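You operate a simulated robot arm through the tools that you are given. There is no shell and no other tool. Be economical: measure what you need, move in short steps, check, and stop when the job is done.

You run a simulated two-armed robot. Do the job below in one go: nothing can be reset, and whatever is moved stays where it is left.

JOB
Take the mini cheese marked fern and leave it on the pine board beside bay fourteen. Pick up the air card with one hand, pass it to the other hand and put it on the white slab. Open the squeezer drawer. The order is free.

The check looks at the end state, three seconds after you hand in, the way a careful person would. Anything else that was tipped, shoved, dropped, spilled or broken makes it a failure.

ROBOT AND FRAMES
Two 7-joint arms with two-finger parallel grippers on one trunk, on a base that drives. Base frame: it is fixed to the floor where the robot stands at the start and does not move with it; the origin is under the middle of the robot, x ahead of it, y to its left, z up. Units: m, degrees, N and s.
The left shoulder is at the start at [0.021, 0.101, 1.512], the right one opposite. Places, roughly: air card [2.25, -7.5, 1]; pine board beside bay fourteen [0.6, -3.2, 1.6]; squeezer drawer [-2.7, -8.2, 0.7]; white slab (20x25 cm) [2.16, -5.26, 0.9]. Payload 2.4 kg a hand.
The tool frame of a hand sits at the grasp point between the pads (the TCP): z along the fingers, y along the line on which they close. The tips reach 0.024 m beyond it. Largest opening 0.068 m; finger width 0.017, thickness 0.01; the body of the gripper, 0.04 by 0.07 m, starts 0.041 m behind the TCP.
Orientation is that of the tool frame in the base frame, as [roll, pitch, yaw] about the fixed x, y, z axes, in that order (R = Rz(yaw) Ry(pitch) Rx(roll)). With the fingers straight down and closing along the base's y, the tool's x points along the base's -x, its y along +y and its z along -z.

CONTROLS
- The arms move only by the tool drive_tool. It takes "left_deltas", "right_deltas" or both (then of equal length, played together; a hand with none holds still); each is a list that holds one entry, the list of rows, each a list of 7 numbers: the shift along the tool's x, y, z in mm, then the turn, a rotation vector about the tool's x, y, z in degrees, then the opening in per cent of the stroke, from 0 (shut) to 100 (fully open). In form: [[[tx, ty, tz, wx, wy, wz, claw], ...]]. A call has 1 to 20 rows; each row is the pose to reach, as a shift and turn from the pose commanded when the call began, along the tool's axes at that moment. Rows are played at 5 a second. More than 0.05 m and 8.6 degrees between two rows, or a gripper value outside its range, and nothing of the call is played. Where a pose cannot be reached the arm comes as near as it can. A force on the tool above 40 N (or 10 N above the force at the start of the call, whichever is more), or a blocked arm, ends the call early, and 0.2 s more pass. Each finger travels about 0.072 m/s and halts on what it meets, pressing with about 37 N; the grip force reading is that of the motor and also rises with nothing between the fingers. The clock runs only during rows and for 0.2 s after the last one: add rows that repeat a pose to give the fingers time. It gives the time, the measured TCP pose, the force on the tool (base axes), the opening and the grip force at its end, in the units of the frame above (readings bear some noise), with the torque about the TCP (base axes, N m) and any sound that the robot's microphone picked up, and new pictures: "views" is both (left out), scene, wrist or none (wrist: the cameras of the hands that moved).
- Cameras (640 x 400 px; columns grow to the right, rows downward): "scene" is now at [0.0906, 0.0374, 1.6702]; the picture's right is [0.40, -0.92, 0.00], its down [-0.55, -0.24, -0.80] and it looks along [0.73, 0.32, -0.60] (base axes); focal length 269 px, centre (320, 200). "left" rides on the left gripper at [0.084, -0.011, -0.075] in its tool frame; the picture's right is [0.13, 0.99, 0.00], its down [-0.60, 0.08, -0.79] and it looks along [-0.79, 0.10, 0.61] (tool axes); focal length 251 px, centre (320, 200). "right" rides on the right gripper at [0.084, 0.011, -0.075] in its tool frame; the picture's right is [-0.13, 0.99, 0.00], its down [-0.60, -0.08, -0.79] and it looks along [-0.79, -0.10, 0.61] (tool axes); focal length 251 px, centre (320, 200). There is no depth. A picture from a camera that has moved, and an enlarged one, comes with that camera's place and axes in the base frame and with its lens.
- raise_lower(by): slides the trunk up (or, below 0, down) by that many m; the arms and the scene camera ride with it, the base frame stays. It gives what a move gives, with no picture.
- base_move(legs): drives the robot by 1 to 6 legs, each [ahead, left, turn to the left] in m, m and degrees, along the robot's own axes; the way and the turn of a leg run together, so that a leg with both is an arc; at most 1.5 m and 180 degrees a leg. The arms and the cameras ride along, it lands a little off, and it stops where it bumps. It gives what a move gives, and a new picture of the scene camera.
- turn_head(pan, tilt): turns the head with the scene camera to pan (to the left, within 86 degrees either way) and tilt (down, from -29 to 69), counted from straight ahead of the robot. It gives what a move gives, and a new picture of the scene camera.
- inspect(camera, box): a new picture of the part [left, top, right, bottom] of that camera's present view, enlarged. The clock stands still meanwhile.
- finish_job(): hands the job in; it is judged then, once.

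Go step by step. Nothing tells you exact positions but the pictures and the camera data: compare them with the known pose of the tool, close in by small moves and look again before you grip or let go. The budget is 165 turns and 260 pictures, counting those below and the enlarged ones. Unless the task says otherwise, let go and move clear before handing in, and close with one line.

The tools are called as a command line: name --argument value ..., lists and objects as JSON in quotes. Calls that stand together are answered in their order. drive_tool: Moves the arms, as the interface text tells. Its arguments: {"type":"object","properties":{"left_deltas":{"type":"array","items":{"type":"array","items":{"type":"array","items":{"type":"number"}}}},"right_deltas":{"type":"array","items":{"type":"array","items":{"type":"array","items":{"type":"number"}}}},"views":{"type":"string","enum":["both","scene","wrist","none"]}},"required":[]} The other tools are called the same way: raise_lower (by) slides the trunk up or down; base_move (legs) drives the base; turn_head (pan, tilt) turns the head that bears the scene camera; inspect (camera, box) takes an enlarged picture of a part of a camera's view; finish_job () hands the job in.

At the start:

```text
t: 0.0
left_position: [0.2978, 0.2302, 1.4383]
left_tool_rot: [180.0, 0.0, -180.0]
left_contact_force: [0.6, -0.2, -0.9]
left_ft_torque: [0.01, 0.02, 0.02]
left_width: 0.0682
left_gripper_force: 0.0
right_position: [0.3262, -0.0103, 1.3993]
right_tool_rot: [179.9, 0.0, 180.0]
right_contact_force: [0.2, -0.2, 0.5]
right_ft_torque: [-0.02, 0.0, 0.0]
right_width: 0.068
right_gripper_force: 0.1
trunk travel left (down, up): [-0.725, 0.125]
robot x, y, heading: [0.0008, 0.001, 0.0]
head pan, tilt: [23.8, 36.7]
```

scene: 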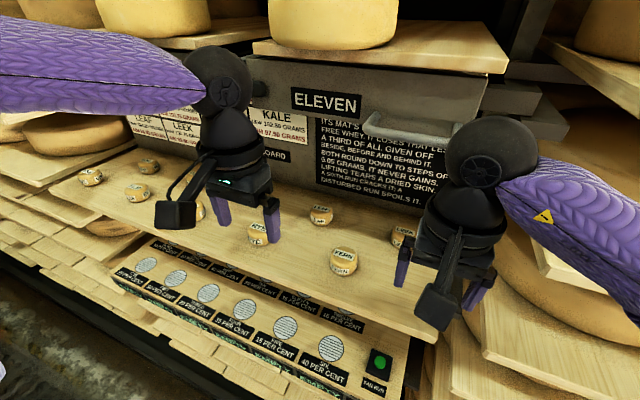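
right: 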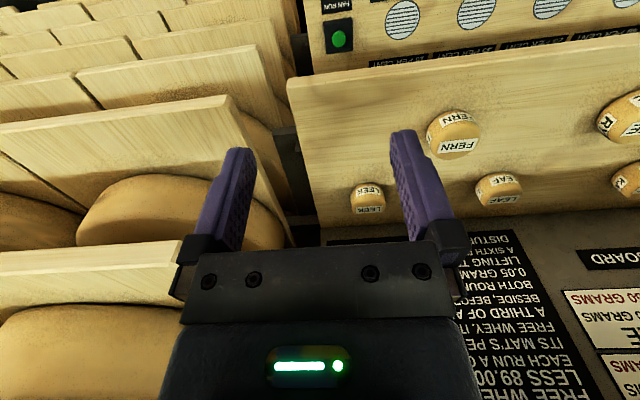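
left: 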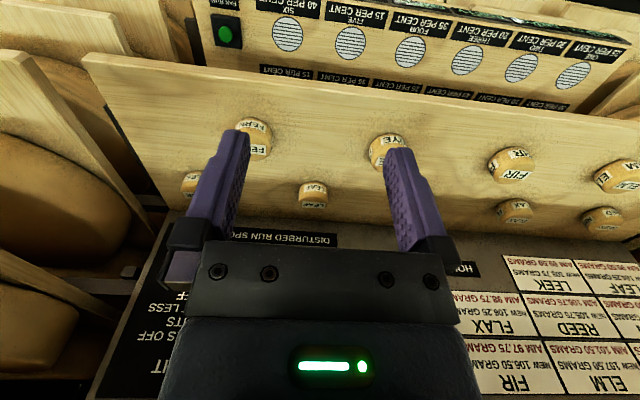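

I see a cheese board with labelled mini cheeses, fan mats and a notice board at bay eleven. I'll read the notices before touching anything.

inspect --camera "scene" --box '[300, 80, 460, 220]'

inspect --camera "scene" --box '[80, 80, 320, 230]'

inspect --camera "scene" --box '[100, 230, 420, 400]'

```text
2.86 times, centred on (380, 150) of scene
camera zoom: at [0.0906, 0.0374, 1.6702], right [0.4, -0.92, 0.0], down [-0.55, -0.24, -0.8], along [0.73, 0.32, -0.6], focal length 770 px, centre (149, 343)
```

zoom: 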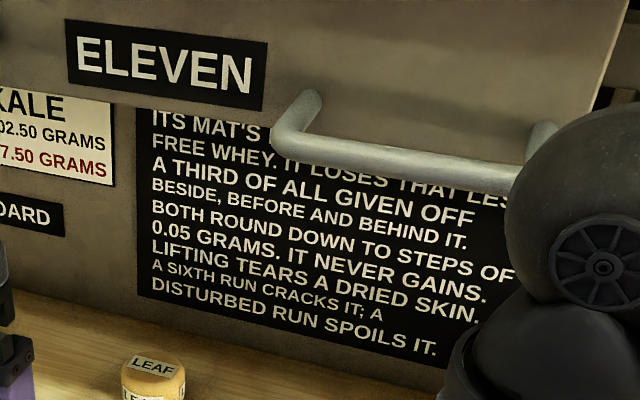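

```text
2.67 times, centred on (200, 155) of scene
camera zoom: at [0.0906, 0.0374, 1.6702], right [0.4, -0.92, 0.0], down [-0.55, -0.24, -0.8], along [0.73, 0.32, -0.6], focal length 718 px, centre (640, 320)
```

zoom: 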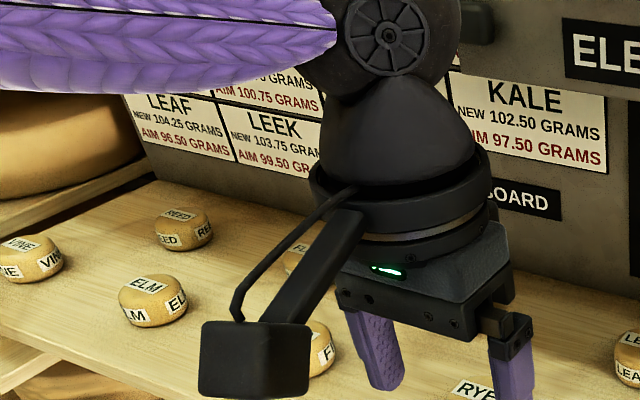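

```text
2.00 times, centred on (260, 315) of scene
camera zoom: at [0.0906, 0.0374, 1.6702], right [0.4, -0.92, 0.0], down [-0.55, -0.24, -0.8], along [0.73, 0.32, -0.6], focal length 539 px, centre (440, -30)
```

zoom: 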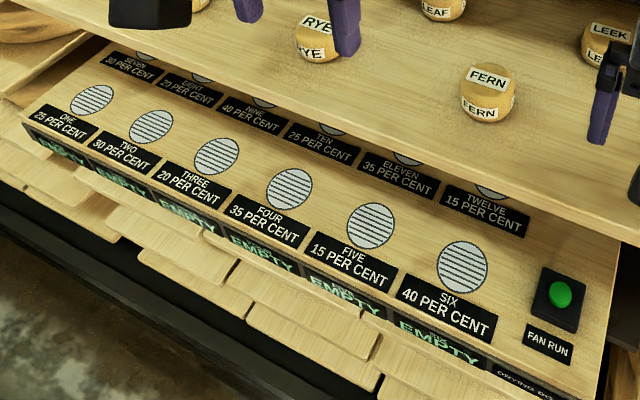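

The fern cheese sits near (0.474, 0.147, 1.20) by triangulation. I'll look around to learn the surroundings, including bay fourteen (to the right) and the floor in front.

turn_head --pan 0 --tilt 60

turn_head --pan -60 --tilt 10

turn_head --pan 0 --tilt 5

```text
t: 0.9
left_position: [0.2965, 0.2317, 1.4384]
left_tool_rot: [180.0, 0.0, 180.0]
left_contact_force: [-0.2, -0.8, 0.0]
left_ft_torque: [-0.02, 0.0, 0.01]
left_width: 0.068
left_gripper_force: 0.1
right_position: [0.3259, -0.0103, 1.4001]
right_tool_rot: [-180.0, -0.1, 180.0]
right_contact_force: [0.4, 0.0, 0.0]
right_ft_torque: [-0.02, 0.0, 0.0]
right_width: 0.0678
right_gripper_force: 0.0
trunk travel left (down, up): [-0.725, 0.125]
robot x, y, heading: [-0.0, -0.0002, 0.1]
head pan, tilt: [0.0, 60.0]
camera scene: at [0.0775, 0.0024, 1.6385], right [0.0, -1.0, 0.0], down [-0.87, 0.0, -0.5], along [0.5, 0.0, -0.87], focal length 269 px, centre (320, 200)
```

scene: 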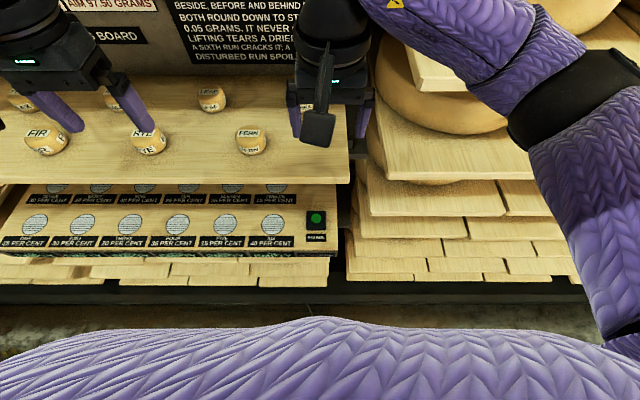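

```text
t: 2.2
left_position: [0.2963, 0.2311, 1.4376]
left_tool_rot: [180.0, 0.0, 180.0]
left_contact_force: [-0.1, 0.0, -0.2]
left_ft_torque: [-0.02, -0.01, -0.01]
left_width: 0.068
left_gripper_force: 0.1
right_position: [0.3255, -0.0107, 1.3992]
right_tool_rot: [180.0, 0.0, -179.9]
right_contact_force: [-0.6, -0.1, -0.4]
right_ft_torque: [0.02, -0.01, -0.02]
right_width: 0.068
right_gripper_force: 0.1
trunk travel left (down, up): [-0.725, 0.125]
robot x, y, heading: [-0.0005, -0.0, 0.2]
head pan, tilt: [-60.0, 10.0]
camera scene: at [0.0574, -0.0782, 1.7128], right [-0.87, -0.5, 0.0], down [-0.09, 0.15, -0.98], along [0.49, -0.85, -0.17], focal length 269 px, centre (320, 200)
```

scene: 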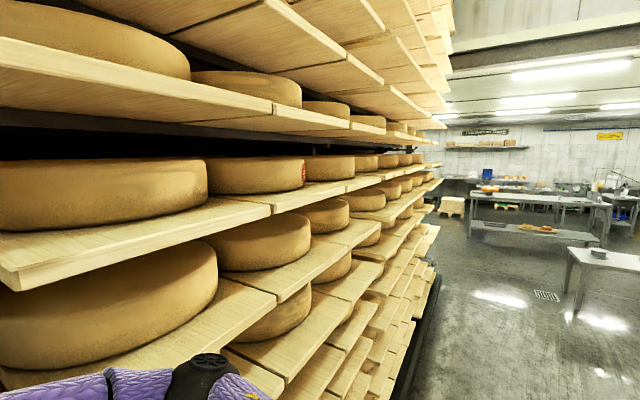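

```text
t: 3.5
left_position: [0.2964, 0.2306, 1.4383]
left_tool_rot: [180.0, 0.0, 180.0]
left_contact_force: [0.4, -0.9, -0.9]
left_ft_torque: [-0.01, 0.05, 0.01]
left_width: 0.0679
left_gripper_force: 0.1
right_position: [0.3278, -0.0101, 1.4001]
right_tool_rot: [179.9, 0.0, -180.0]
right_contact_force: [-0.1, -0.2, -0.3]
right_ft_torque: [-0.01, 0.02, 0.01]
right_width: 0.0679
right_gripper_force: 0.0
trunk travel left (down, up): [-0.725, 0.125]
robot x, y, heading: [0.0029, -0.0032, -0.0]
head pan, tilt: [0.0, 5.0]
camera scene: at [0.1027, 0.0022, 1.7209], right [0.0, -1.0, 0.0], down [-0.09, 0.0, -1.0], along [1.0, 0.0, -0.09], focal length 269 px, centre (320, 200)
```

scene: 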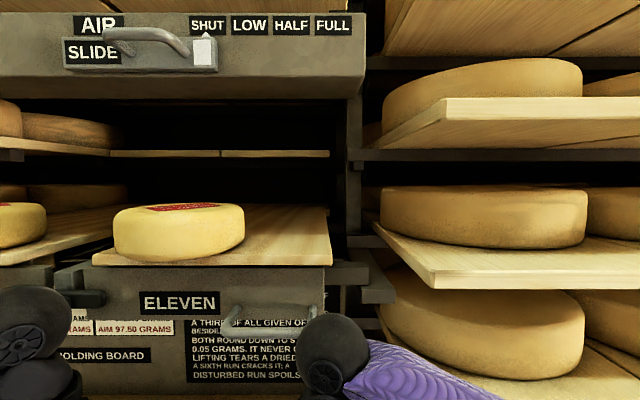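

The cheese board and mats are by a rack; bay fourteen should be further along the rack to the right. I'll back off a bit and go look at it before deciding how to grip the cheese.

turn_head --pan -86 --tilt 25

base_move --legs '[[-0.3, 0, 0], [0, -1.5, 0]]'

turn_head --pan -40 --tilt 5

```text
t: 5.1
left_position: [0.2966, 0.2311, 1.4377]
left_tool_rot: [-180.0, 0.0, 180.0]
left_contact_force: [0.3, 0.6, -0.2]
left_ft_torque: [-0.03, 0.0, 0.01]
left_width: 0.0681
left_gripper_force: 0.1
right_position: [0.3262, -0.0107, 1.4006]
right_tool_rot: [-179.9, 0.0, 180.0]
right_contact_force: [0.2, -0.1, 0.1]
right_ft_torque: [-0.02, -0.01, 0.01]
right_width: 0.0682
right_gripper_force: 0.1
trunk travel left (down, up): [-0.725, 0.125]
robot x, y, heading: [0.0004, -0.002, 0.0]
head pan, tilt: [-85.9, 25.0]
camera scene: at [0.0174, -0.0896, 1.6885], right [-1.0, -0.07, 0.0], down [-0.03, 0.42, -0.91], along [0.06, -0.9, -0.42], focal length 269 px, centre (320, 200)
```

scene: 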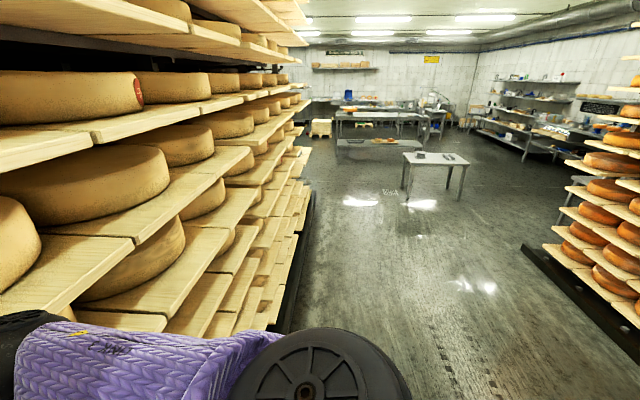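

```text
t: 14.2
left_position: [-0.0074, -1.2747, 1.439]
left_tool_rot: [-180.0, 0.0, 179.1]
left_contact_force: [0.3, -0.6, 0.3]
left_ft_torque: [0.02, -0.02, 0.02]
left_width: 0.068
left_gripper_force: 0.1
right_position: [0.0187, -1.5177, 1.4001]
right_tool_rot: [180.0, 0.1, 179.2]
right_contact_force: [0.1, 0.4, 0.9]
right_ft_torque: [0.02, 0.05, 0.02]
right_width: 0.0683
right_gripper_force: 0.1
trunk travel left (down, up): [-0.725, 0.125]
robot x, y, heading: [-0.3092, -1.4977, -0.9]
head pan, tilt: [-85.9, 25.0]
camera scene: at [-0.2921, -1.5918, 1.6885], right [-1.0, -0.06, 0.0], down [-0.02, 0.42, -0.91], along [0.05, -0.9, -0.42], focal length 269 px, centre (320, 200)
```

scene: 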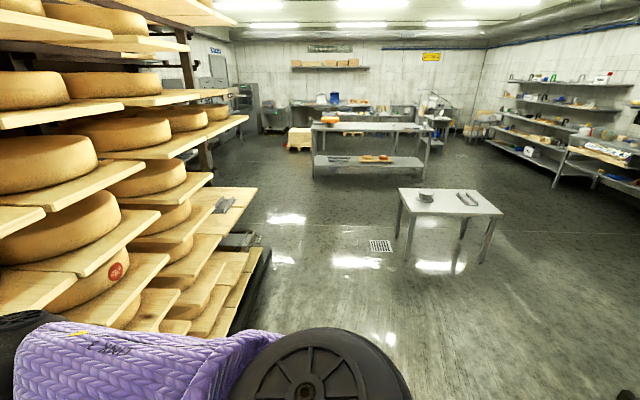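

```text
t: 15.3
left_position: [-0.0073, -1.2753, 1.4382]
left_tool_rot: [-179.9, 0.0, 179.3]
left_contact_force: [-0.8, -0.3, -0.7]
left_ft_torque: [-0.01, -0.01, 0.0]
left_width: 0.0684
left_gripper_force: 0.1
right_position: [0.0183, -1.5167, 1.3991]
right_tool_rot: [179.9, -0.1, 179.2]
right_contact_force: [-0.3, -0.2, -0.1]
right_ft_torque: [-0.03, -0.02, -0.01]
right_width: 0.0681
right_gripper_force: 0.0
trunk travel left (down, up): [-0.725, 0.125]
robot x, y, heading: [-0.3086, -1.5001, -0.6]
head pan, tilt: [-40.0, 5.0]
camera scene: at [-0.2279, -1.5597, 1.7209], right [-0.65, -0.76, 0.0], down [-0.07, 0.06, -1.0], along [0.75, -0.65, -0.09], focal length 269 px, centre (320, 200)
```

scene: 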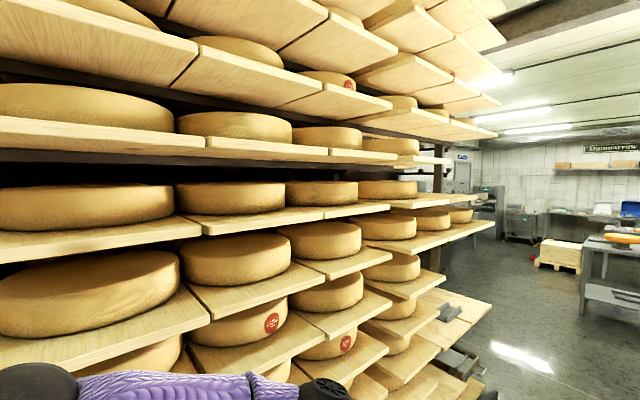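

The rack ends near y ≈ -3.3 and a board sticks out there, probably the target. I'll drive further and look.

base_move --legs '[[0, -1.4, 0.6]]'

turn_head --pan -15 --tilt 15

```text
t: 22.3
left_position: [-0.0207, -2.6749, 1.4379]
left_tool_rot: [180.0, 0.0, -179.9]
left_contact_force: [-0.3, -0.2, -0.4]
left_ft_torque: [0.02, 0.02, 0.0]
left_width: 0.0679
left_gripper_force: 0.1
right_position: [0.0082, -2.9159, 1.4]
right_tool_rot: [180.0, 0.0, -179.9]
right_contact_force: [-0.4, 0.9, 0.3]
right_ft_torque: [0.01, 0.0, -0.02]
right_width: 0.0683
right_gripper_force: 0.0
trunk travel left (down, up): [-0.725, 0.125]
robot x, y, heading: [-0.3163, -2.9041, 0.2]
head pan, tilt: [-40.0, 5.0]
camera scene: at [-0.2357, -2.9628, 1.7209], right [-0.64, -0.77, 0.0], down [-0.07, 0.06, -1.0], along [0.76, -0.64, -0.09], focal length 269 px, centre (320, 200)
```

scene: 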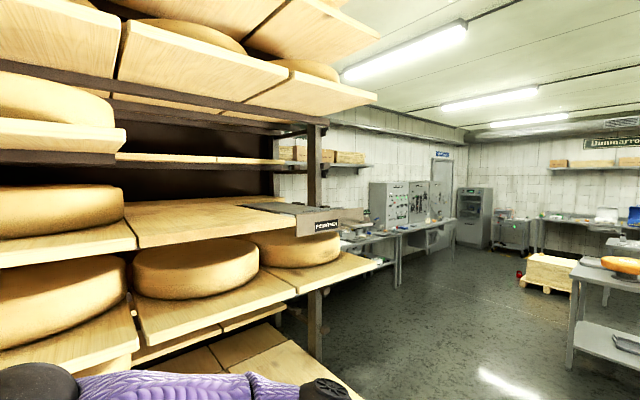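

```text
t: 23.2
left_position: [-0.0189, -2.6743, 1.4382]
left_tool_rot: [180.0, 0.0, -179.9]
left_contact_force: [0.1, 0.2, 0.1]
left_ft_torque: [0.02, 0.0, 0.02]
left_width: 0.0679
left_gripper_force: 0.0
right_position: [0.0095, -2.9158, 1.4]
right_tool_rot: [179.9, 0.0, -179.9]
right_contact_force: [-0.2, 0.4, 0.1]
right_ft_torque: [0.0, 0.01, 0.0]
right_width: 0.068
right_gripper_force: 0.2
trunk travel left (down, up): [-0.725, 0.125]
robot x, y, heading: [-0.3147, -2.9075, 0.2]
head pan, tilt: [-15.0, 15.0]
camera scene: at [-0.2159, -2.9278, 1.7047], right [-0.26, -0.97, 0.0], down [-0.25, 0.07, -0.97], along [0.93, -0.25, -0.26], focal length 269 px, centre (320, 200)
```

scene: 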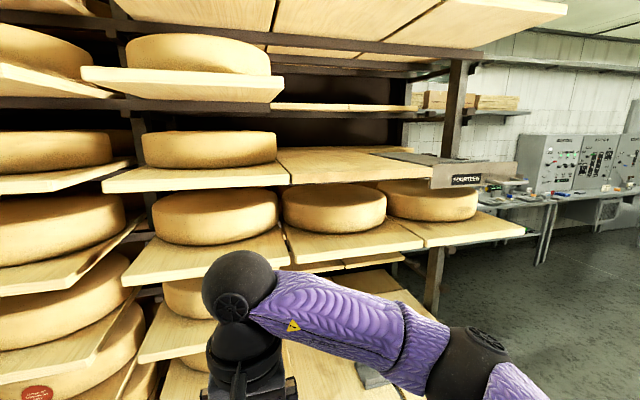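

inspect --camera "scene" --box '[240, 80, 560, 280]'

turn_head --pan 30 --tilt 15

```text
2.00 times, centred on (400, 180) of scene
camera zoom: at [-0.2159, -2.9278, 1.7047], right [-0.26, -0.97, 0.0], down [-0.25, 0.07, -0.97], along [0.93, -0.25, -0.26], focal length 539 px, centre (160, 240)
```

zoom: 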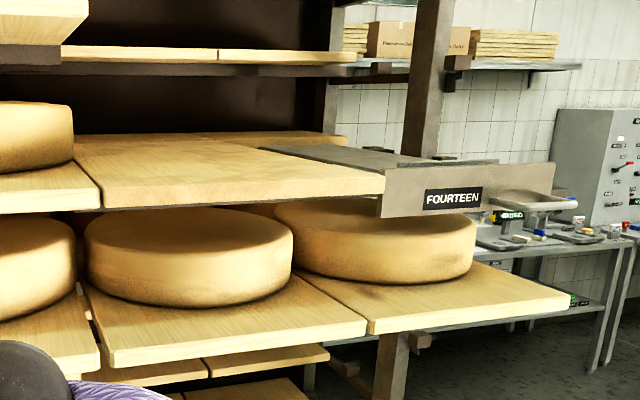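

```text
t: 24.3
left_position: [-0.02, -2.6747, 1.4379]
left_tool_rot: [-180.0, 0.0, -179.9]
left_contact_force: [0.3, -0.8, 0.6]
left_ft_torque: [0.01, 0.01, -0.02]
left_width: 0.0681
left_gripper_force: 0.1
right_position: [0.0085, -2.9163, 1.4001]
right_tool_rot: [180.0, -0.1, -179.9]
right_contact_force: [0.4, 0.4, 0.1]
right_ft_torque: [-0.03, -0.02, -0.02]
right_width: 0.0682
right_gripper_force: 0.1
trunk travel left (down, up): [-0.725, 0.125]
robot x, y, heading: [-0.3185, -2.9071, 0.3]
head pan, tilt: [30.0, 15.0]
camera scene: at [-0.2252, -2.8569, 1.7047], right [0.5, -0.87, 0.0], down [-0.22, -0.13, -0.97], along [0.84, 0.48, -0.26], focal length 269 px, centre (320, 200)
```

scene: 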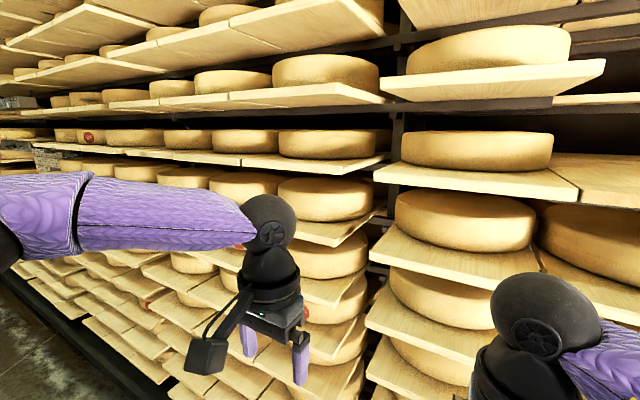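

The empty pine board (top z≈1.6, front edge x≈0.40, y≈-3.03..-3.39) left of "FOURTEEN" is the target; a tool tilted ~45° forward will suit it. I return for the fern cheese now.

base_move --legs '[[0, 1.5, -0.2], [0, 1.37, 0], [0.3, 0, 0]]'

turn_head --pan 15 --tilt 45

```text
t: 39.8
left_position: [0.2945, 0.1857, 1.4385]
left_tool_rot: [-180.0, 0.1, 179.5]
left_contact_force: [0.1, -0.3, 0.4]
left_ft_torque: [-0.02, 0.02, 0.0]
left_width: 0.068
left_gripper_force: 0.0
right_position: [0.3218, -0.0568, 1.3998]
right_tool_rot: [-179.9, -0.1, 179.4]
right_contact_force: [-0.7, 0.6, 0.5]
right_ft_torque: [0.0, -0.01, -0.02]
right_width: 0.0679
right_gripper_force: 0.1
trunk travel left (down, up): [-0.725, 0.125]
robot x, y, heading: [-0.0038, -0.0411, -0.7]
head pan, tilt: [30.0, 15.0]
camera scene: at [0.0882, 0.0046, 1.7047], right [0.49, -0.87, 0.0], down [-0.23, -0.13, -0.97], along [0.84, 0.47, -0.26], focal length 269 px, centre (320, 200)
```

scene: 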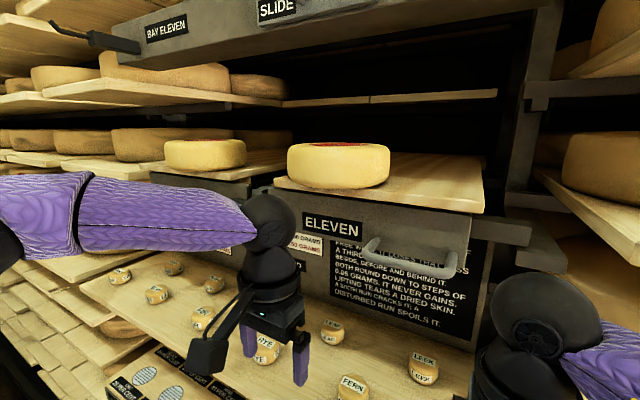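

```text
t: 40.8
left_position: [0.2961, 0.185, 1.4386]
left_tool_rot: [180.0, 0.0, 179.5]
left_contact_force: [0.3, 0.2, -1.3]
left_ft_torque: [0.02, -0.04, 0.01]
left_width: 0.0683
left_gripper_force: 0.0
right_position: [0.3202, -0.0566, 1.3997]
right_tool_rot: [180.0, 0.1, 179.5]
right_contact_force: [0.2, 0.8, 0.1]
right_ft_torque: [0.03, -0.02, -0.01]
right_width: 0.0679
right_gripper_force: 0.1
trunk travel left (down, up): [-0.725, 0.125]
robot x, y, heading: [-0.0057, -0.0433, -0.5]
head pan, tilt: [15.0, 45.0]
camera scene: at [0.0851, -0.021, 1.6579], right [0.25, -0.97, 0.0], down [-0.68, -0.18, -0.71], along [0.69, 0.18, -0.71], focal length 269 px, centre (320, 200)
```

scene: 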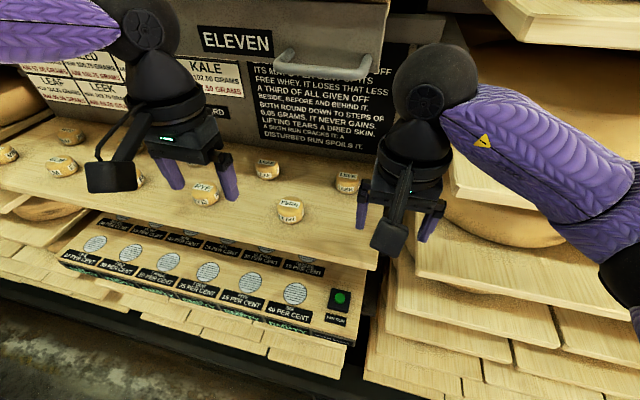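

Back at the holding board. I tilt the left hand forward 45° while bringing it above and before the fern cheese.

drive_tool --left_deltas '[[[-10, -6, 10, 0, -8, 0, 100], [-20, -13, 20, 0, -16, 0, 100], [-30, -20, 30, 0, -24, 0, 100], [-40, -26, 40, 0, -32, 0, 100], [-50, -33, 50, 0, -40, 0, 100], [-60, -38, 60, 0, -45, 0, 100], [-60, -38, 60, 0, -45, 0, 100]]]'

```text
t: 42.4
left_position: [0.354, 0.1457, 1.3776]
left_tool_rot: [-180.0, 45.0, 179.5]
left_contact_force: [0.3, 0.2, -0.5]
left_ft_torque: [0.01, 0.01, 0.0]
left_width: 0.0681
left_gripper_force: 0.1
right_position: [0.3209, -0.0574, 1.3999]
right_tool_rot: [180.0, 0.0, 179.5]
right_contact_force: [0.1, 0.4, 0.5]
right_ft_torque: [-0.04, 0.0, -0.01]
right_width: 0.0679
right_gripper_force: 0.0
trunk travel left (down, up): [-0.725, 0.125]
robot x, y, heading: [-0.0017, -0.0431, -1.0]
head pan, tilt: [15.0, 45.0]
camera scene: at [0.0845, -0.021, 1.6579], right [0.25, -0.97, 0.0], down [-0.68, -0.18, -0.71], along [0.68, 0.18, -0.71], focal length 269 px, centre (320, 200)
camera left: at [0.2408, 0.1364, 1.3731], right [-0.08, 0.99, -0.09], down [-0.13, 0.08, 0.99], along [0.99, 0.09, 0.13], focal length 251 px, centre (320, 200)
```

scene: 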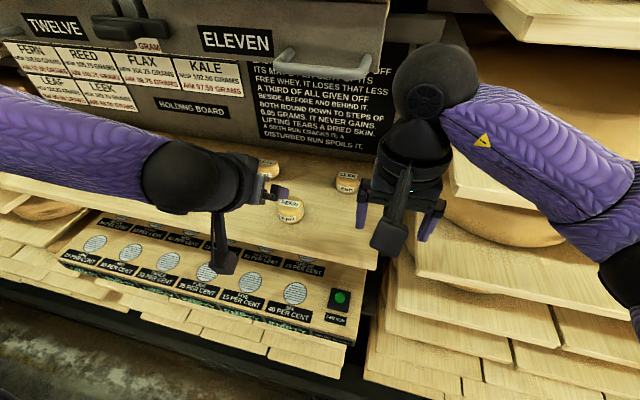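
left: 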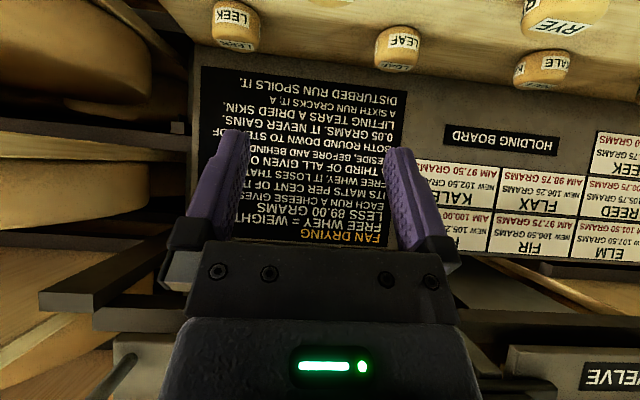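

The tilted pose is reached. I lower the left hand 110 mm to see the cheese with the wrist camera.

drive_tool --left_deltas '[[[26, 0, 26, 0, 0, 0, 100], [52, 0, 52, 0, 0, 0, 100], [78, 0, 78, 0, 0, 0, 100], [78, 0, 78, 0, 0, 0, 100]]]'

```text
t: 43.4
left_position: [0.3539, 0.1465, 1.2668]
left_tool_rot: [180.0, 45.0, 179.5]
left_contact_force: [0.3, 0.2, 0.5]
left_ft_torque: [0.0, 0.0, -0.02]
left_width: 0.0679
left_gripper_force: 0.0
right_position: [0.3216, -0.0564, 1.3993]
right_tool_rot: [-180.0, 0.1, 179.5]
right_contact_force: [-0.2, 0.7, -0.1]
right_ft_torque: [-0.02, -0.03, -0.01]
right_width: 0.0682
right_gripper_force: 0.0
trunk travel left (down, up): [-0.725, 0.125]
robot x, y, heading: [-0.0031, -0.0448, -0.7]
head pan, tilt: [15.0, 45.0]
camera scene: at [0.084, -0.0202, 1.6579], right [0.25, -0.97, 0.0], down [-0.68, -0.18, -0.71], along [0.69, 0.18, -0.71], focal length 269 px, centre (320, 200)
camera left: at [0.2415, 0.1376, 1.262], right [-0.08, 0.99, -0.09], down [-0.13, 0.08, 0.99], along [0.99, 0.09, 0.13], focal length 251 px, centre (320, 200)
```

scene: 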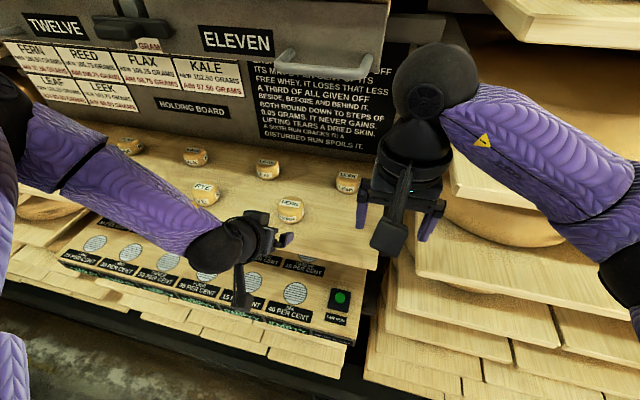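
left: 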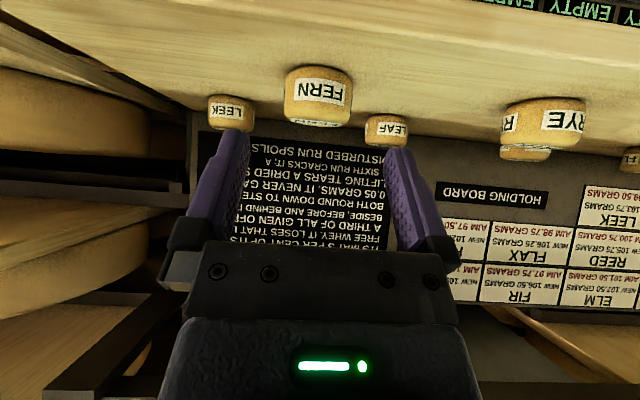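

The fern cheese centre is about (0.474, 0.1485), z 1.185–1.227, about 62 mm wide. I move onto the 45° approach line and stop halfway to check alignment.

drive_tool --left_deltas '[[[-24, 1, 0, 0, 0, 0, 100], [-47, 2, 10, 0, 0, 0, 100], [-47, 2, 40, 0, 0, 0, 100], [-47, 2, 60, 0, 0, 0, 100], [-47, 2, 60, 0, 0, 0, 100]]]'

inspect --camera "left" --box '[160, 0, 480, 200]'

```text
t: 44.5
left_position: [0.4252, 0.152, 1.2695]
left_tool_rot: [-180.0, 45.0, 179.4]
left_contact_force: [0.9, -0.3, -0.2]
left_ft_torque: [0.02, 0.0, -0.01]
left_width: 0.068
left_gripper_force: 0.1
left hand out of reach, approached as far as the arm can: row 4, 5
right_position: [0.3213, -0.0568, 1.3992]
right_tool_rot: [-180.0, -0.1, 179.5]
right_contact_force: [0.1, 0.2, 0.6]
right_ft_torque: [0.0, 0.0, 0.0]
right_width: 0.0679
right_gripper_force: 0.1
trunk travel left (down, up): [-0.725, 0.125]
robot x, y, heading: [-0.0066, -0.0425, -0.3]
head pan, tilt: [15.0, 45.0]
camera scene: at [0.0853, -0.0216, 1.6579], right [0.25, -0.97, 0.0], down [-0.69, -0.18, -0.71], along [0.68, 0.18, -0.71], focal length 269 px, centre (320, 200)
camera left: at [0.3125, 0.1432, 1.2651], right [-0.08, 0.99, -0.09], down [-0.13, 0.08, 0.99], along [0.99, 0.09, 0.12], focal length 251 px, centre (320, 200)
```

scene: 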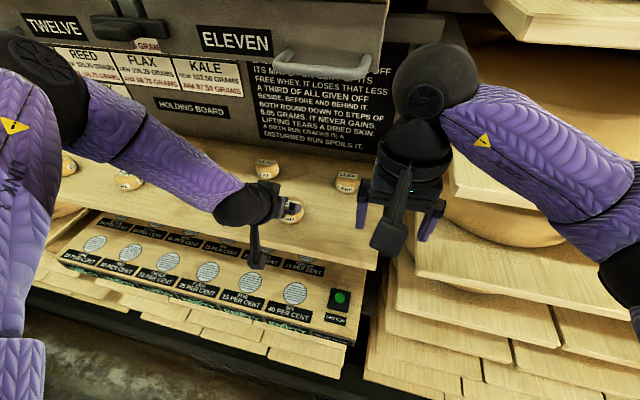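
left: 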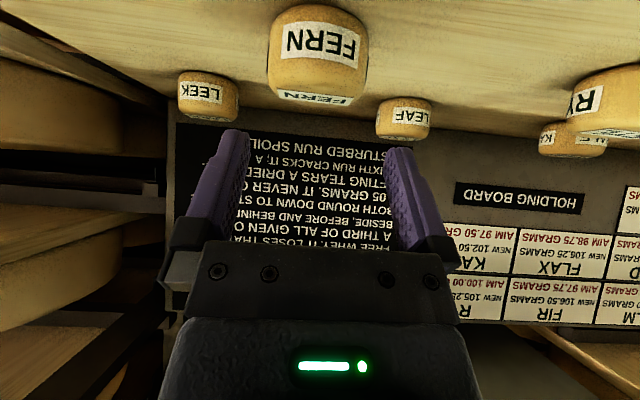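

```text
2.00 times, centred on (320, 100) of left
camera zoom: at [0.3125, 0.1432, 1.2651], right [-0.08, 0.99, -0.09], down [-0.13, 0.08, 0.99], along [0.99, 0.09, 0.12], focal length 503 px, centre (320, 400)
```

zoom: 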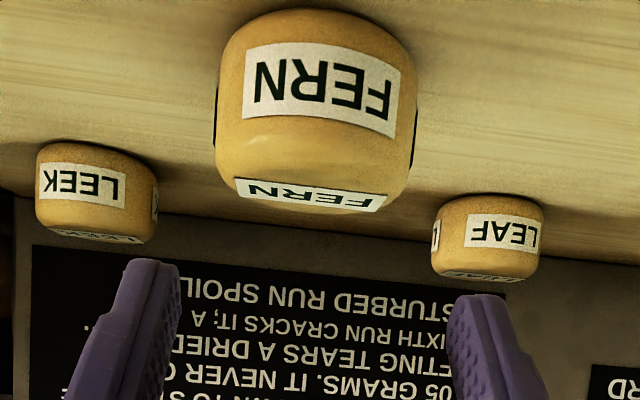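

The arm ran out of reach about 80 mm short. I check the floor/body clearance before driving closer.

turn_head --pan 0 --tilt 69

```text
t: 45.4
left_position: [0.4249, 0.1532, 1.2699]
left_tool_rot: [-179.9, 45.0, 179.5]
left_contact_force: [0.4, -0.2, 0.0]
left_ft_torque: [0.0, 0.01, 0.0]
left_width: 0.0681
left_gripper_force: 0.0
right_position: [0.3213, -0.0582, 1.3997]
right_tool_rot: [-179.9, 0.0, 179.6]
right_contact_force: [-0.3, -0.2, 0.1]
right_ft_torque: [-0.02, -0.01, -0.02]
right_width: 0.0679
right_gripper_force: 0.0
trunk travel left (down, up): [-0.725, 0.125]
robot x, y, heading: [-0.0047, -0.0406, -0.7]
head pan, tilt: [0.0, 68.8]
camera scene: at [0.0622, -0.0419, 1.6291], right [-0.01, -1.0, 0.0], down [-0.93, 0.01, -0.36], along [0.36, 0.0, -0.93], focal length 269 px, centre (320, 200)
```

scene: 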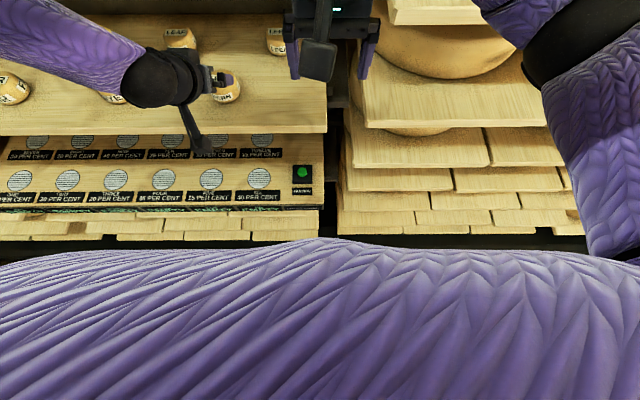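

There is roughly 0.1 m of clearance to the boards, so I creep 70 mm forward; the hand stays above the cheeses.

base_move --legs '[[0.075, 0, 0.7]]'

inspect --camera "left" --box '[0, 0, 640, 400]'

```text
t: 46.4
left_position: [0.4624, 0.1527, 1.2719]
left_tool_rot: [179.9, 45.4, 179.7]
left_contact_force: [-0.3, -0.9, -0.2]
left_ft_torque: [-0.03, 0.02, 0.01]
left_width: 0.0681
left_gripper_force: 0.0
right_position: [0.3523, -0.0573, 1.4]
right_tool_rot: [-179.7, -0.6, -179.5]
right_contact_force: [-18.4, -6.1, 5.7]
right_ft_torque: [0.44, -1.73, -0.56]
right_width: 0.068
right_gripper_force: 0.1
trunk travel left (down, up): [-0.725, 0.125]
robot x, y, heading: [0.0391, -0.0406, -0.4]
head pan, tilt: [0.0, 68.8]
stopped in leg 1: the force on the tool passed its limit at 194 N (the readings are from after the stop); the commanded pose is now the measured one
camera scene: at [0.0982, -0.0441, 1.6293], right [-0.01, -1.0, 0.0], down [-0.93, 0.01, -0.37], along [0.37, 0.0, -0.93], focal length 269 px, centre (320, 200)
```

scene: 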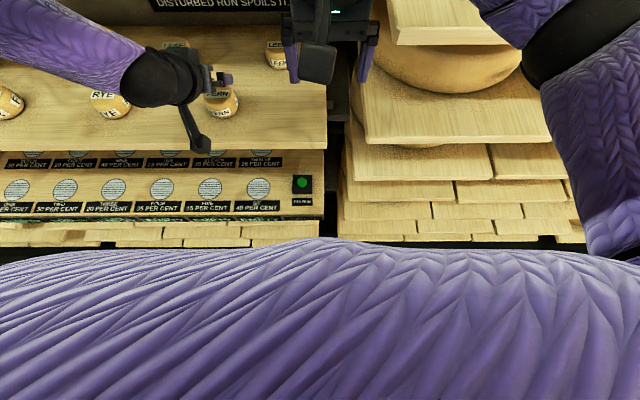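

```text
1.00 times, centred on (320, 200) of left (not enlarged: the box is as wide or as high as the picture)
camera zoom: at [0.3493, 0.1431, 1.2666], right [-0.09, 0.99, -0.09], down [-0.14, 0.08, 0.99], along [0.99, 0.1, 0.13], focal length 251 px, centre (320, 200)
```

zoom: 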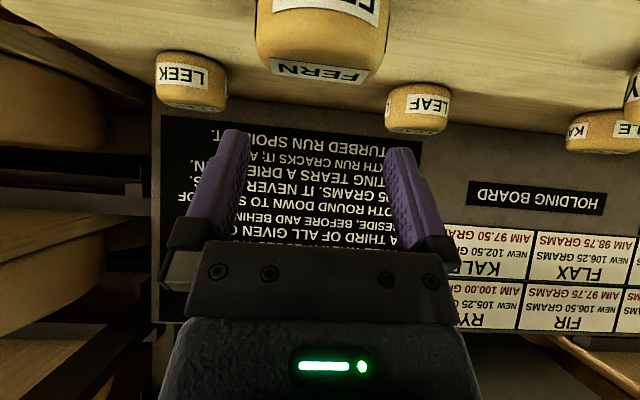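

The right hand's wrist touched something ahead (likely the bay-eleven handle). I pull it straight back, then look.

drive_tool --right_deltas '[[[20, 0, 0, 0, 0, 0, 100], [50, 0, 0, 0, 0, 0, 100], [80, 0, 0, 0, 0, 0, 100], [80, 0, 0, 0, 0, 0, 100]]]' --views "none"

turn_head --pan -10 --tilt 20

```text
t: 47.4
left_position: [0.4679, 0.1549, 1.2701]
left_tool_rot: [180.0, 45.1, 179.8]
left_contact_force: [-0.5, 0.4, -0.5]
left_ft_torque: [0.01, -0.01, -0.02]
left_width: 0.0679
left_gripper_force: 0.1
right_position: [0.2784, -0.0557, 1.3999]
right_tool_rot: [-179.6, -0.8, -179.4]
right_contact_force: [0.3, 0.4, -0.3]
right_ft_torque: [0.0, 0.01, -0.01]
right_width: 0.0678
right_gripper_force: 0.0
trunk travel left (down, up): [-0.725, 0.125]
robot x, y, heading: [0.0391, -0.0467, -0.5]
head pan, tilt: [0.0, 68.8]
```

```text
t: 48.5
left_position: [0.4677, 0.1562, 1.2701]
left_tool_rot: [179.9, 45.0, 179.7]
left_contact_force: [-0.5, -0.5, 0.8]
left_ft_torque: [0.03, 0.01, 0.02]
left_width: 0.0681
left_gripper_force: 0.0
right_position: [0.2784, -0.0552, 1.4005]
right_tool_rot: [-179.6, -0.8, -179.5]
right_contact_force: [-0.3, 0.3, 1.1]
right_ft_torque: [0.01, -0.01, 0.01]
right_width: 0.068
right_gripper_force: 0.0
trunk travel left (down, up): [-0.725, 0.125]
robot x, y, heading: [0.0361, -0.0423, -0.3]
head pan, tilt: [-10.0, 20.0]
camera scene: at [0.1403, -0.0583, 1.6965], right [-0.18, -0.98, 0.0], down [-0.34, 0.06, -0.94], along [0.92, -0.17, -0.34], focal length 269 px, centre (320, 200)
```

scene: 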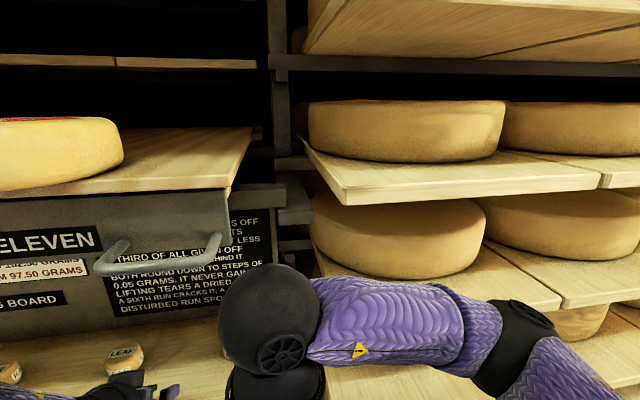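

The hand had touched the bay-eleven handle end; nothing seems displaced. I now align the left hand in y (cheese y≈0.149) and lower slightly, then check.

drive_tool --left_deltas '[[[0, -7, 0, 0, 0, 0, 100], [14, -7, 22, 0, 0, 0, 100], [14, -7, 22, 0, 0, 0, 100]]]' --views "wrist"

turn_head --pan 20 --tilt 45

```text
t: 49.4
left_position: [0.4625, 0.1569, 1.2668]
left_tool_rot: [180.0, 45.0, 179.9]
left_contact_force: [0.7, -0.1, -0.1]
left_ft_torque: [0.03, -0.01, 0.01]
left_width: 0.0681
left_gripper_force: 0.1
left hand out of reach, approached as far as the arm can: row 2, 3
right_position: [0.2778, -0.0551, 1.4]
right_tool_rot: [-179.5, -0.8, -179.5]
right_contact_force: [0.4, 0.7, -0.1]
right_ft_torque: [0.01, -0.01, 0.01]
right_width: 0.0682
right_gripper_force: 0.0
trunk travel left (down, up): [-0.725, 0.125]
robot x, y, heading: [0.0362, -0.0445, -0.5]
head pan, tilt: [-10.0, 20.0]
camera left: at [0.3486, 0.1474, 1.2614], right [-0.09, 0.99, -0.09], down [-0.13, 0.08, 0.99], along [0.99, 0.1, 0.13], focal length 251 px, centre (320, 200)
```

left: 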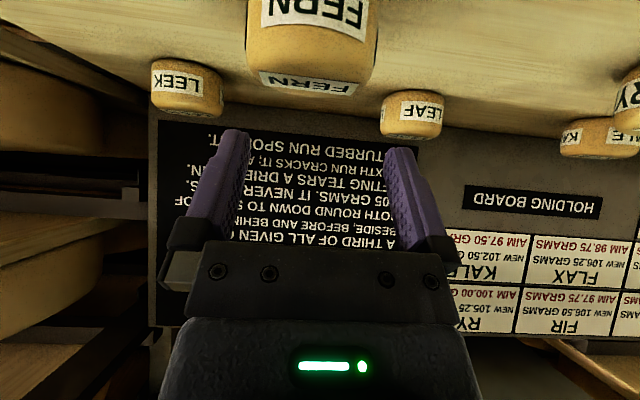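

```text
t: 50.3
left_position: [0.4625, 0.1577, 1.2677]
left_tool_rot: [-180.0, 45.0, 179.8]
left_contact_force: [-0.5, 0.0, 0.2]
left_ft_torque: [-0.02, -0.03, -0.01]
left_width: 0.068
left_gripper_force: 0.0
right_position: [0.2785, -0.0552, 1.4003]
right_tool_rot: [-179.6, -0.8, -179.5]
right_contact_force: [0.7, 0.2, 0.2]
right_ft_torque: [-0.02, 0.01, -0.01]
right_width: 0.0682
right_gripper_force: 0.1
trunk travel left (down, up): [-0.725, 0.125]
robot x, y, heading: [0.0378, -0.0434, -0.6]
head pan, tilt: [20.0, 45.0]
camera scene: at [0.1253, -0.0144, 1.6579], right [0.34, -0.94, 0.0], down [-0.67, -0.24, -0.71], along [0.67, 0.24, -0.71], focal length 269 px, centre (320, 200)
```

scene: 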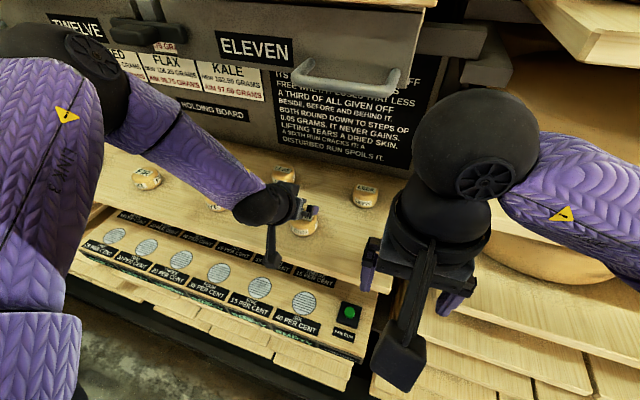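

Still out of reach, so I'll lift and retract the left hand, lower the trunk 100 mm to bring the shoulder nearer, then advance again.

drive_tool --left_deltas '[[[-5, -3, -33, 0, 0, 0, 100], [-10, -6, -66, 0, 0, 0, 100], [-14, -8, -99, 0, 0, 0, 100], [-14, -8, -99, 0, 0, 0, 100]]]' --views "none"

raise_lower --by -0.1

inspect --camera "left" --box '[0, 0, 640, 400]'

inspect --camera "scene" --box '[0, 0, 640, 400]'

```text
t: 51.3
left_position: [0.402, 0.1506, 1.3461]
left_tool_rot: [-179.9, 45.0, 179.7]
left_contact_force: [-0.5, -0.5, 0.3]
left_ft_torque: [0.02, 0.0, 0.04]
left_width: 0.0678
left_gripper_force: 0.1
right_position: [0.2791, -0.055, 1.4013]
right_tool_rot: [-179.6, -0.9, -179.5]
right_contact_force: [0.5, -0.4, -0.5]
right_ft_torque: [-0.01, -0.01, 0.02]
right_width: 0.068
right_gripper_force: 0.1
trunk travel left (down, up): [-0.725, 0.125]
robot x, y, heading: [0.0375, -0.0427, 0.0]
head pan, tilt: [20.0, 45.0]
```

```text
t: 52.6
left_position: [0.4014, 0.1499, 1.2479]
left_tool_rot: [179.8, 45.2, 179.7]
left_contact_force: [0.2, -0.4, -0.2]
left_ft_torque: [-0.01, -0.01, 0.02]
left_width: 0.0679
left_gripper_force: 0.1
right_position: [0.2781, -0.0564, 1.3012]
right_tool_rot: [-179.5, -0.8, -179.5]
right_contact_force: [0.4, 0.6, 0.9]
right_ft_torque: [-0.04, -0.02, 0.01]
right_width: 0.0678
right_gripper_force: 0.1
trunk travel left (down, up): [-0.625, 0.225]
robot x, y, heading: [0.0415, -0.041, -0.0]
head pan, tilt: [20.0, 45.0]
```

```text
1.00 times, centred on (320, 200) of left (not enlarged: the box is as wide or as high as the picture)
camera zoom: at [0.2889, 0.1404, 1.241], right [-0.09, 0.99, -0.09], down [-0.13, 0.08, 0.99], along [0.99, 0.1, 0.13], focal length 251 px, centre (320, 200)
```

zoom: 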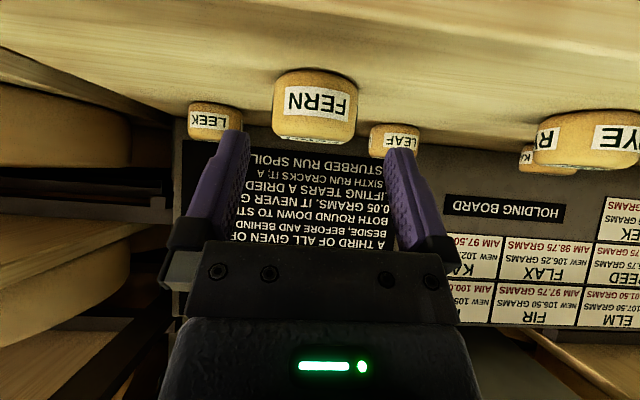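

```text
1.00 times, centred on (320, 200) of scene (not enlarged: the box is as wide or as high as the picture)
camera zoom: at [0.1272, -0.0143, 1.5579], right [0.34, -0.94, 0.0], down [-0.67, -0.24, -0.71], along [0.67, 0.24, -0.71], focal length 269 px, centre (320, 200)
```

zoom: 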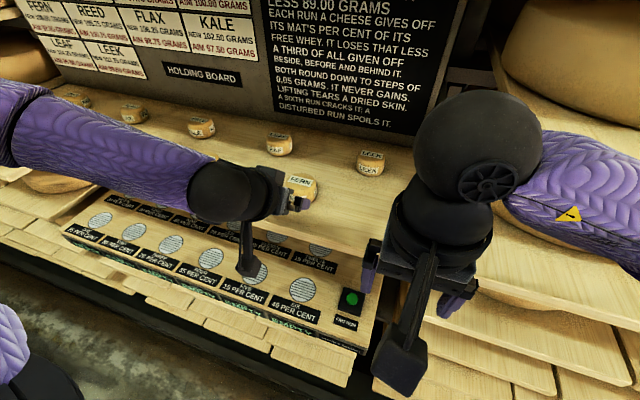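

The fern centre reads again as (0.474, 0.149). I go onto the approach line and pause just before straddling the cheese.

drive_tool --left_deltas '[[[-14, -1, 2, 0, 0, 0, 100], [-27, -1, 5, 0, 0, 0, 100], [-27, -1, 25, 0, 0, 0, 100], [-27, -1, 25, 0, 0, 0, 100]]]'

```text
t: 53.6
left_position: [0.4382, 0.1486, 1.2472]
left_tool_rot: [-180.0, 45.0, 179.8]
left_contact_force: [0.0, -0.2, -0.6]
left_ft_torque: [0.04, 0.02, -0.02]
left_width: 0.0681
left_gripper_force: 0.1
right_position: [0.2776, -0.0563, 1.3003]
right_tool_rot: [-179.6, -0.9, -179.6]
right_contact_force: [0.1, 0.1, -0.1]
right_ft_torque: [-0.02, 0.0, -0.01]
right_width: 0.068
right_gripper_force: 0.0
trunk travel left (down, up): [-0.625, 0.225]
robot x, y, heading: [0.0356, -0.0456, -0.6]
head pan, tilt: [20.0, 45.0]
camera scene: at [0.1268, -0.0142, 1.5579], right [0.34, -0.94, 0.0], down [-0.67, -0.24, -0.71], along [0.67, 0.24, -0.71], focal length 269 px, centre (320, 200)
camera left: at [0.3256, 0.1394, 1.2418], right [-0.09, 0.99, -0.09], down [-0.13, 0.08, 0.99], along [0.99, 0.1, 0.13], focal length 251 px, centre (320, 200)
```

scene: 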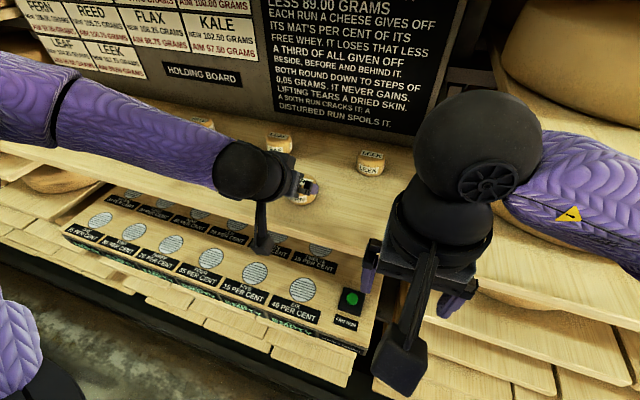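
left: 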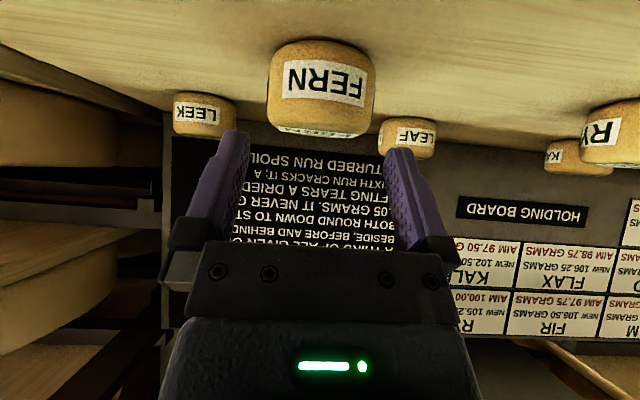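

Aligned within about 1 mm. I advance along the tool axis to straddle the cheese, without closing yet.

drive_tool --left_deltas '[[[0, 1, 12, 0, 0, 0, 100], [-1, 1, 24, 0, 0, 0, 100], [-1, 1, 36, 0, 0, 0, 100], [-2, 1, 48, 0, 0, 0, 100], [-2, 1, 48, 0, 0, 0, 100]]]'

```text
t: 54.8
left_position: [0.4745, 0.149, 1.214]
left_tool_rot: [-180.0, 45.1, 179.8]
left_contact_force: [-0.1, 0.1, -0.4]
left_ft_torque: [0.01, 0.0, -0.01]
left_width: 0.0678
left_gripper_force: 0.1
right_position: [0.2785, -0.0554, 1.3013]
right_tool_rot: [-179.5, -0.8, -179.6]
right_contact_force: [0.9, -0.2, 0.3]
right_ft_torque: [-0.01, 0.03, 0.0]
right_width: 0.0683
right_gripper_force: 0.1
trunk travel left (down, up): [-0.625, 0.225]
robot x, y, heading: [0.0354, -0.0418, -0.3]
head pan, tilt: [20.0, 45.0]
camera scene: at [0.1271, -0.0142, 1.5579], right [0.34, -0.94, 0.0], down [-0.67, -0.24, -0.71], along [0.67, 0.24, -0.71], focal length 269 px, centre (320, 200)
camera left: at [0.361, 0.14, 1.2093], right [-0.09, 0.99, -0.09], down [-0.13, 0.08, 0.99], along [0.99, 0.1, 0.13], focal length 251 px, centre (320, 200)
```

scene: 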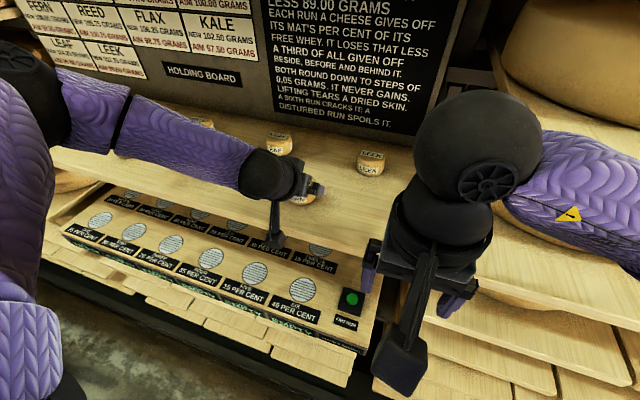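
left: 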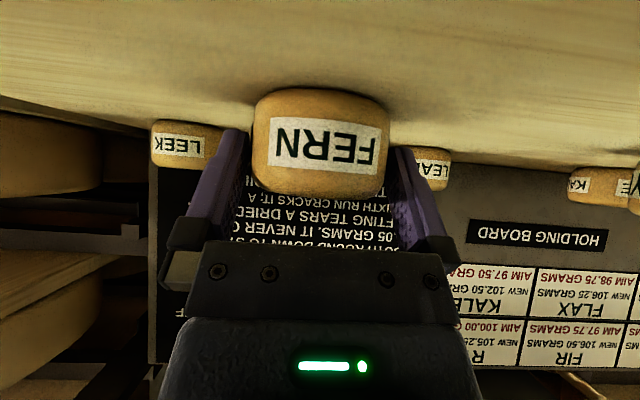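

The fingers straddle the cheese; I close.

drive_tool --left_deltas '[[[0, 0, 0, 0, 0, 0, 70], [0, 0, 0, 0, 0, 0, 50], [0, 0, 0, 0, 0, 0, 50]]]' --views "wrist"

```text
t: 55.6
left_position: [0.4751, 0.1499, 1.2134]
left_tool_rot: [179.9, 45.0, 179.8]
left_contact_force: [1.3, 0.1, 0.0]
left_ft_torque: [0.02, -0.02, -0.02]
left_width: 0.0595
left_gripper_force: 37.4
right_position: [0.2781, -0.0556, 1.2993]
right_tool_rot: [-179.6, -0.8, -179.5]
right_contact_force: [-1.1, 0.6, -0.1]
right_ft_torque: [0.0, 0.0, 0.05]
right_width: 0.0681
right_gripper_force: 0.1
trunk travel left (down, up): [-0.625, 0.225]
robot x, y, heading: [0.0386, -0.0426, -0.4]
head pan, tilt: [20.0, 45.0]
camera left: at [0.3611, 0.14, 1.2094], right [-0.09, 0.99, -0.09], down [-0.13, 0.08, 0.99], along [0.99, 0.1, 0.13], focal length 251 px, centre (320, 200)
```

left: 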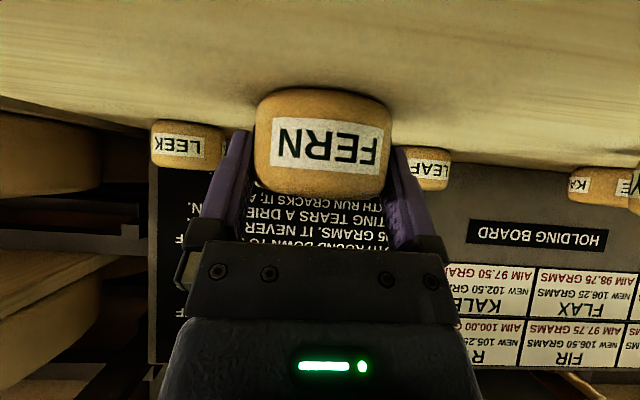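

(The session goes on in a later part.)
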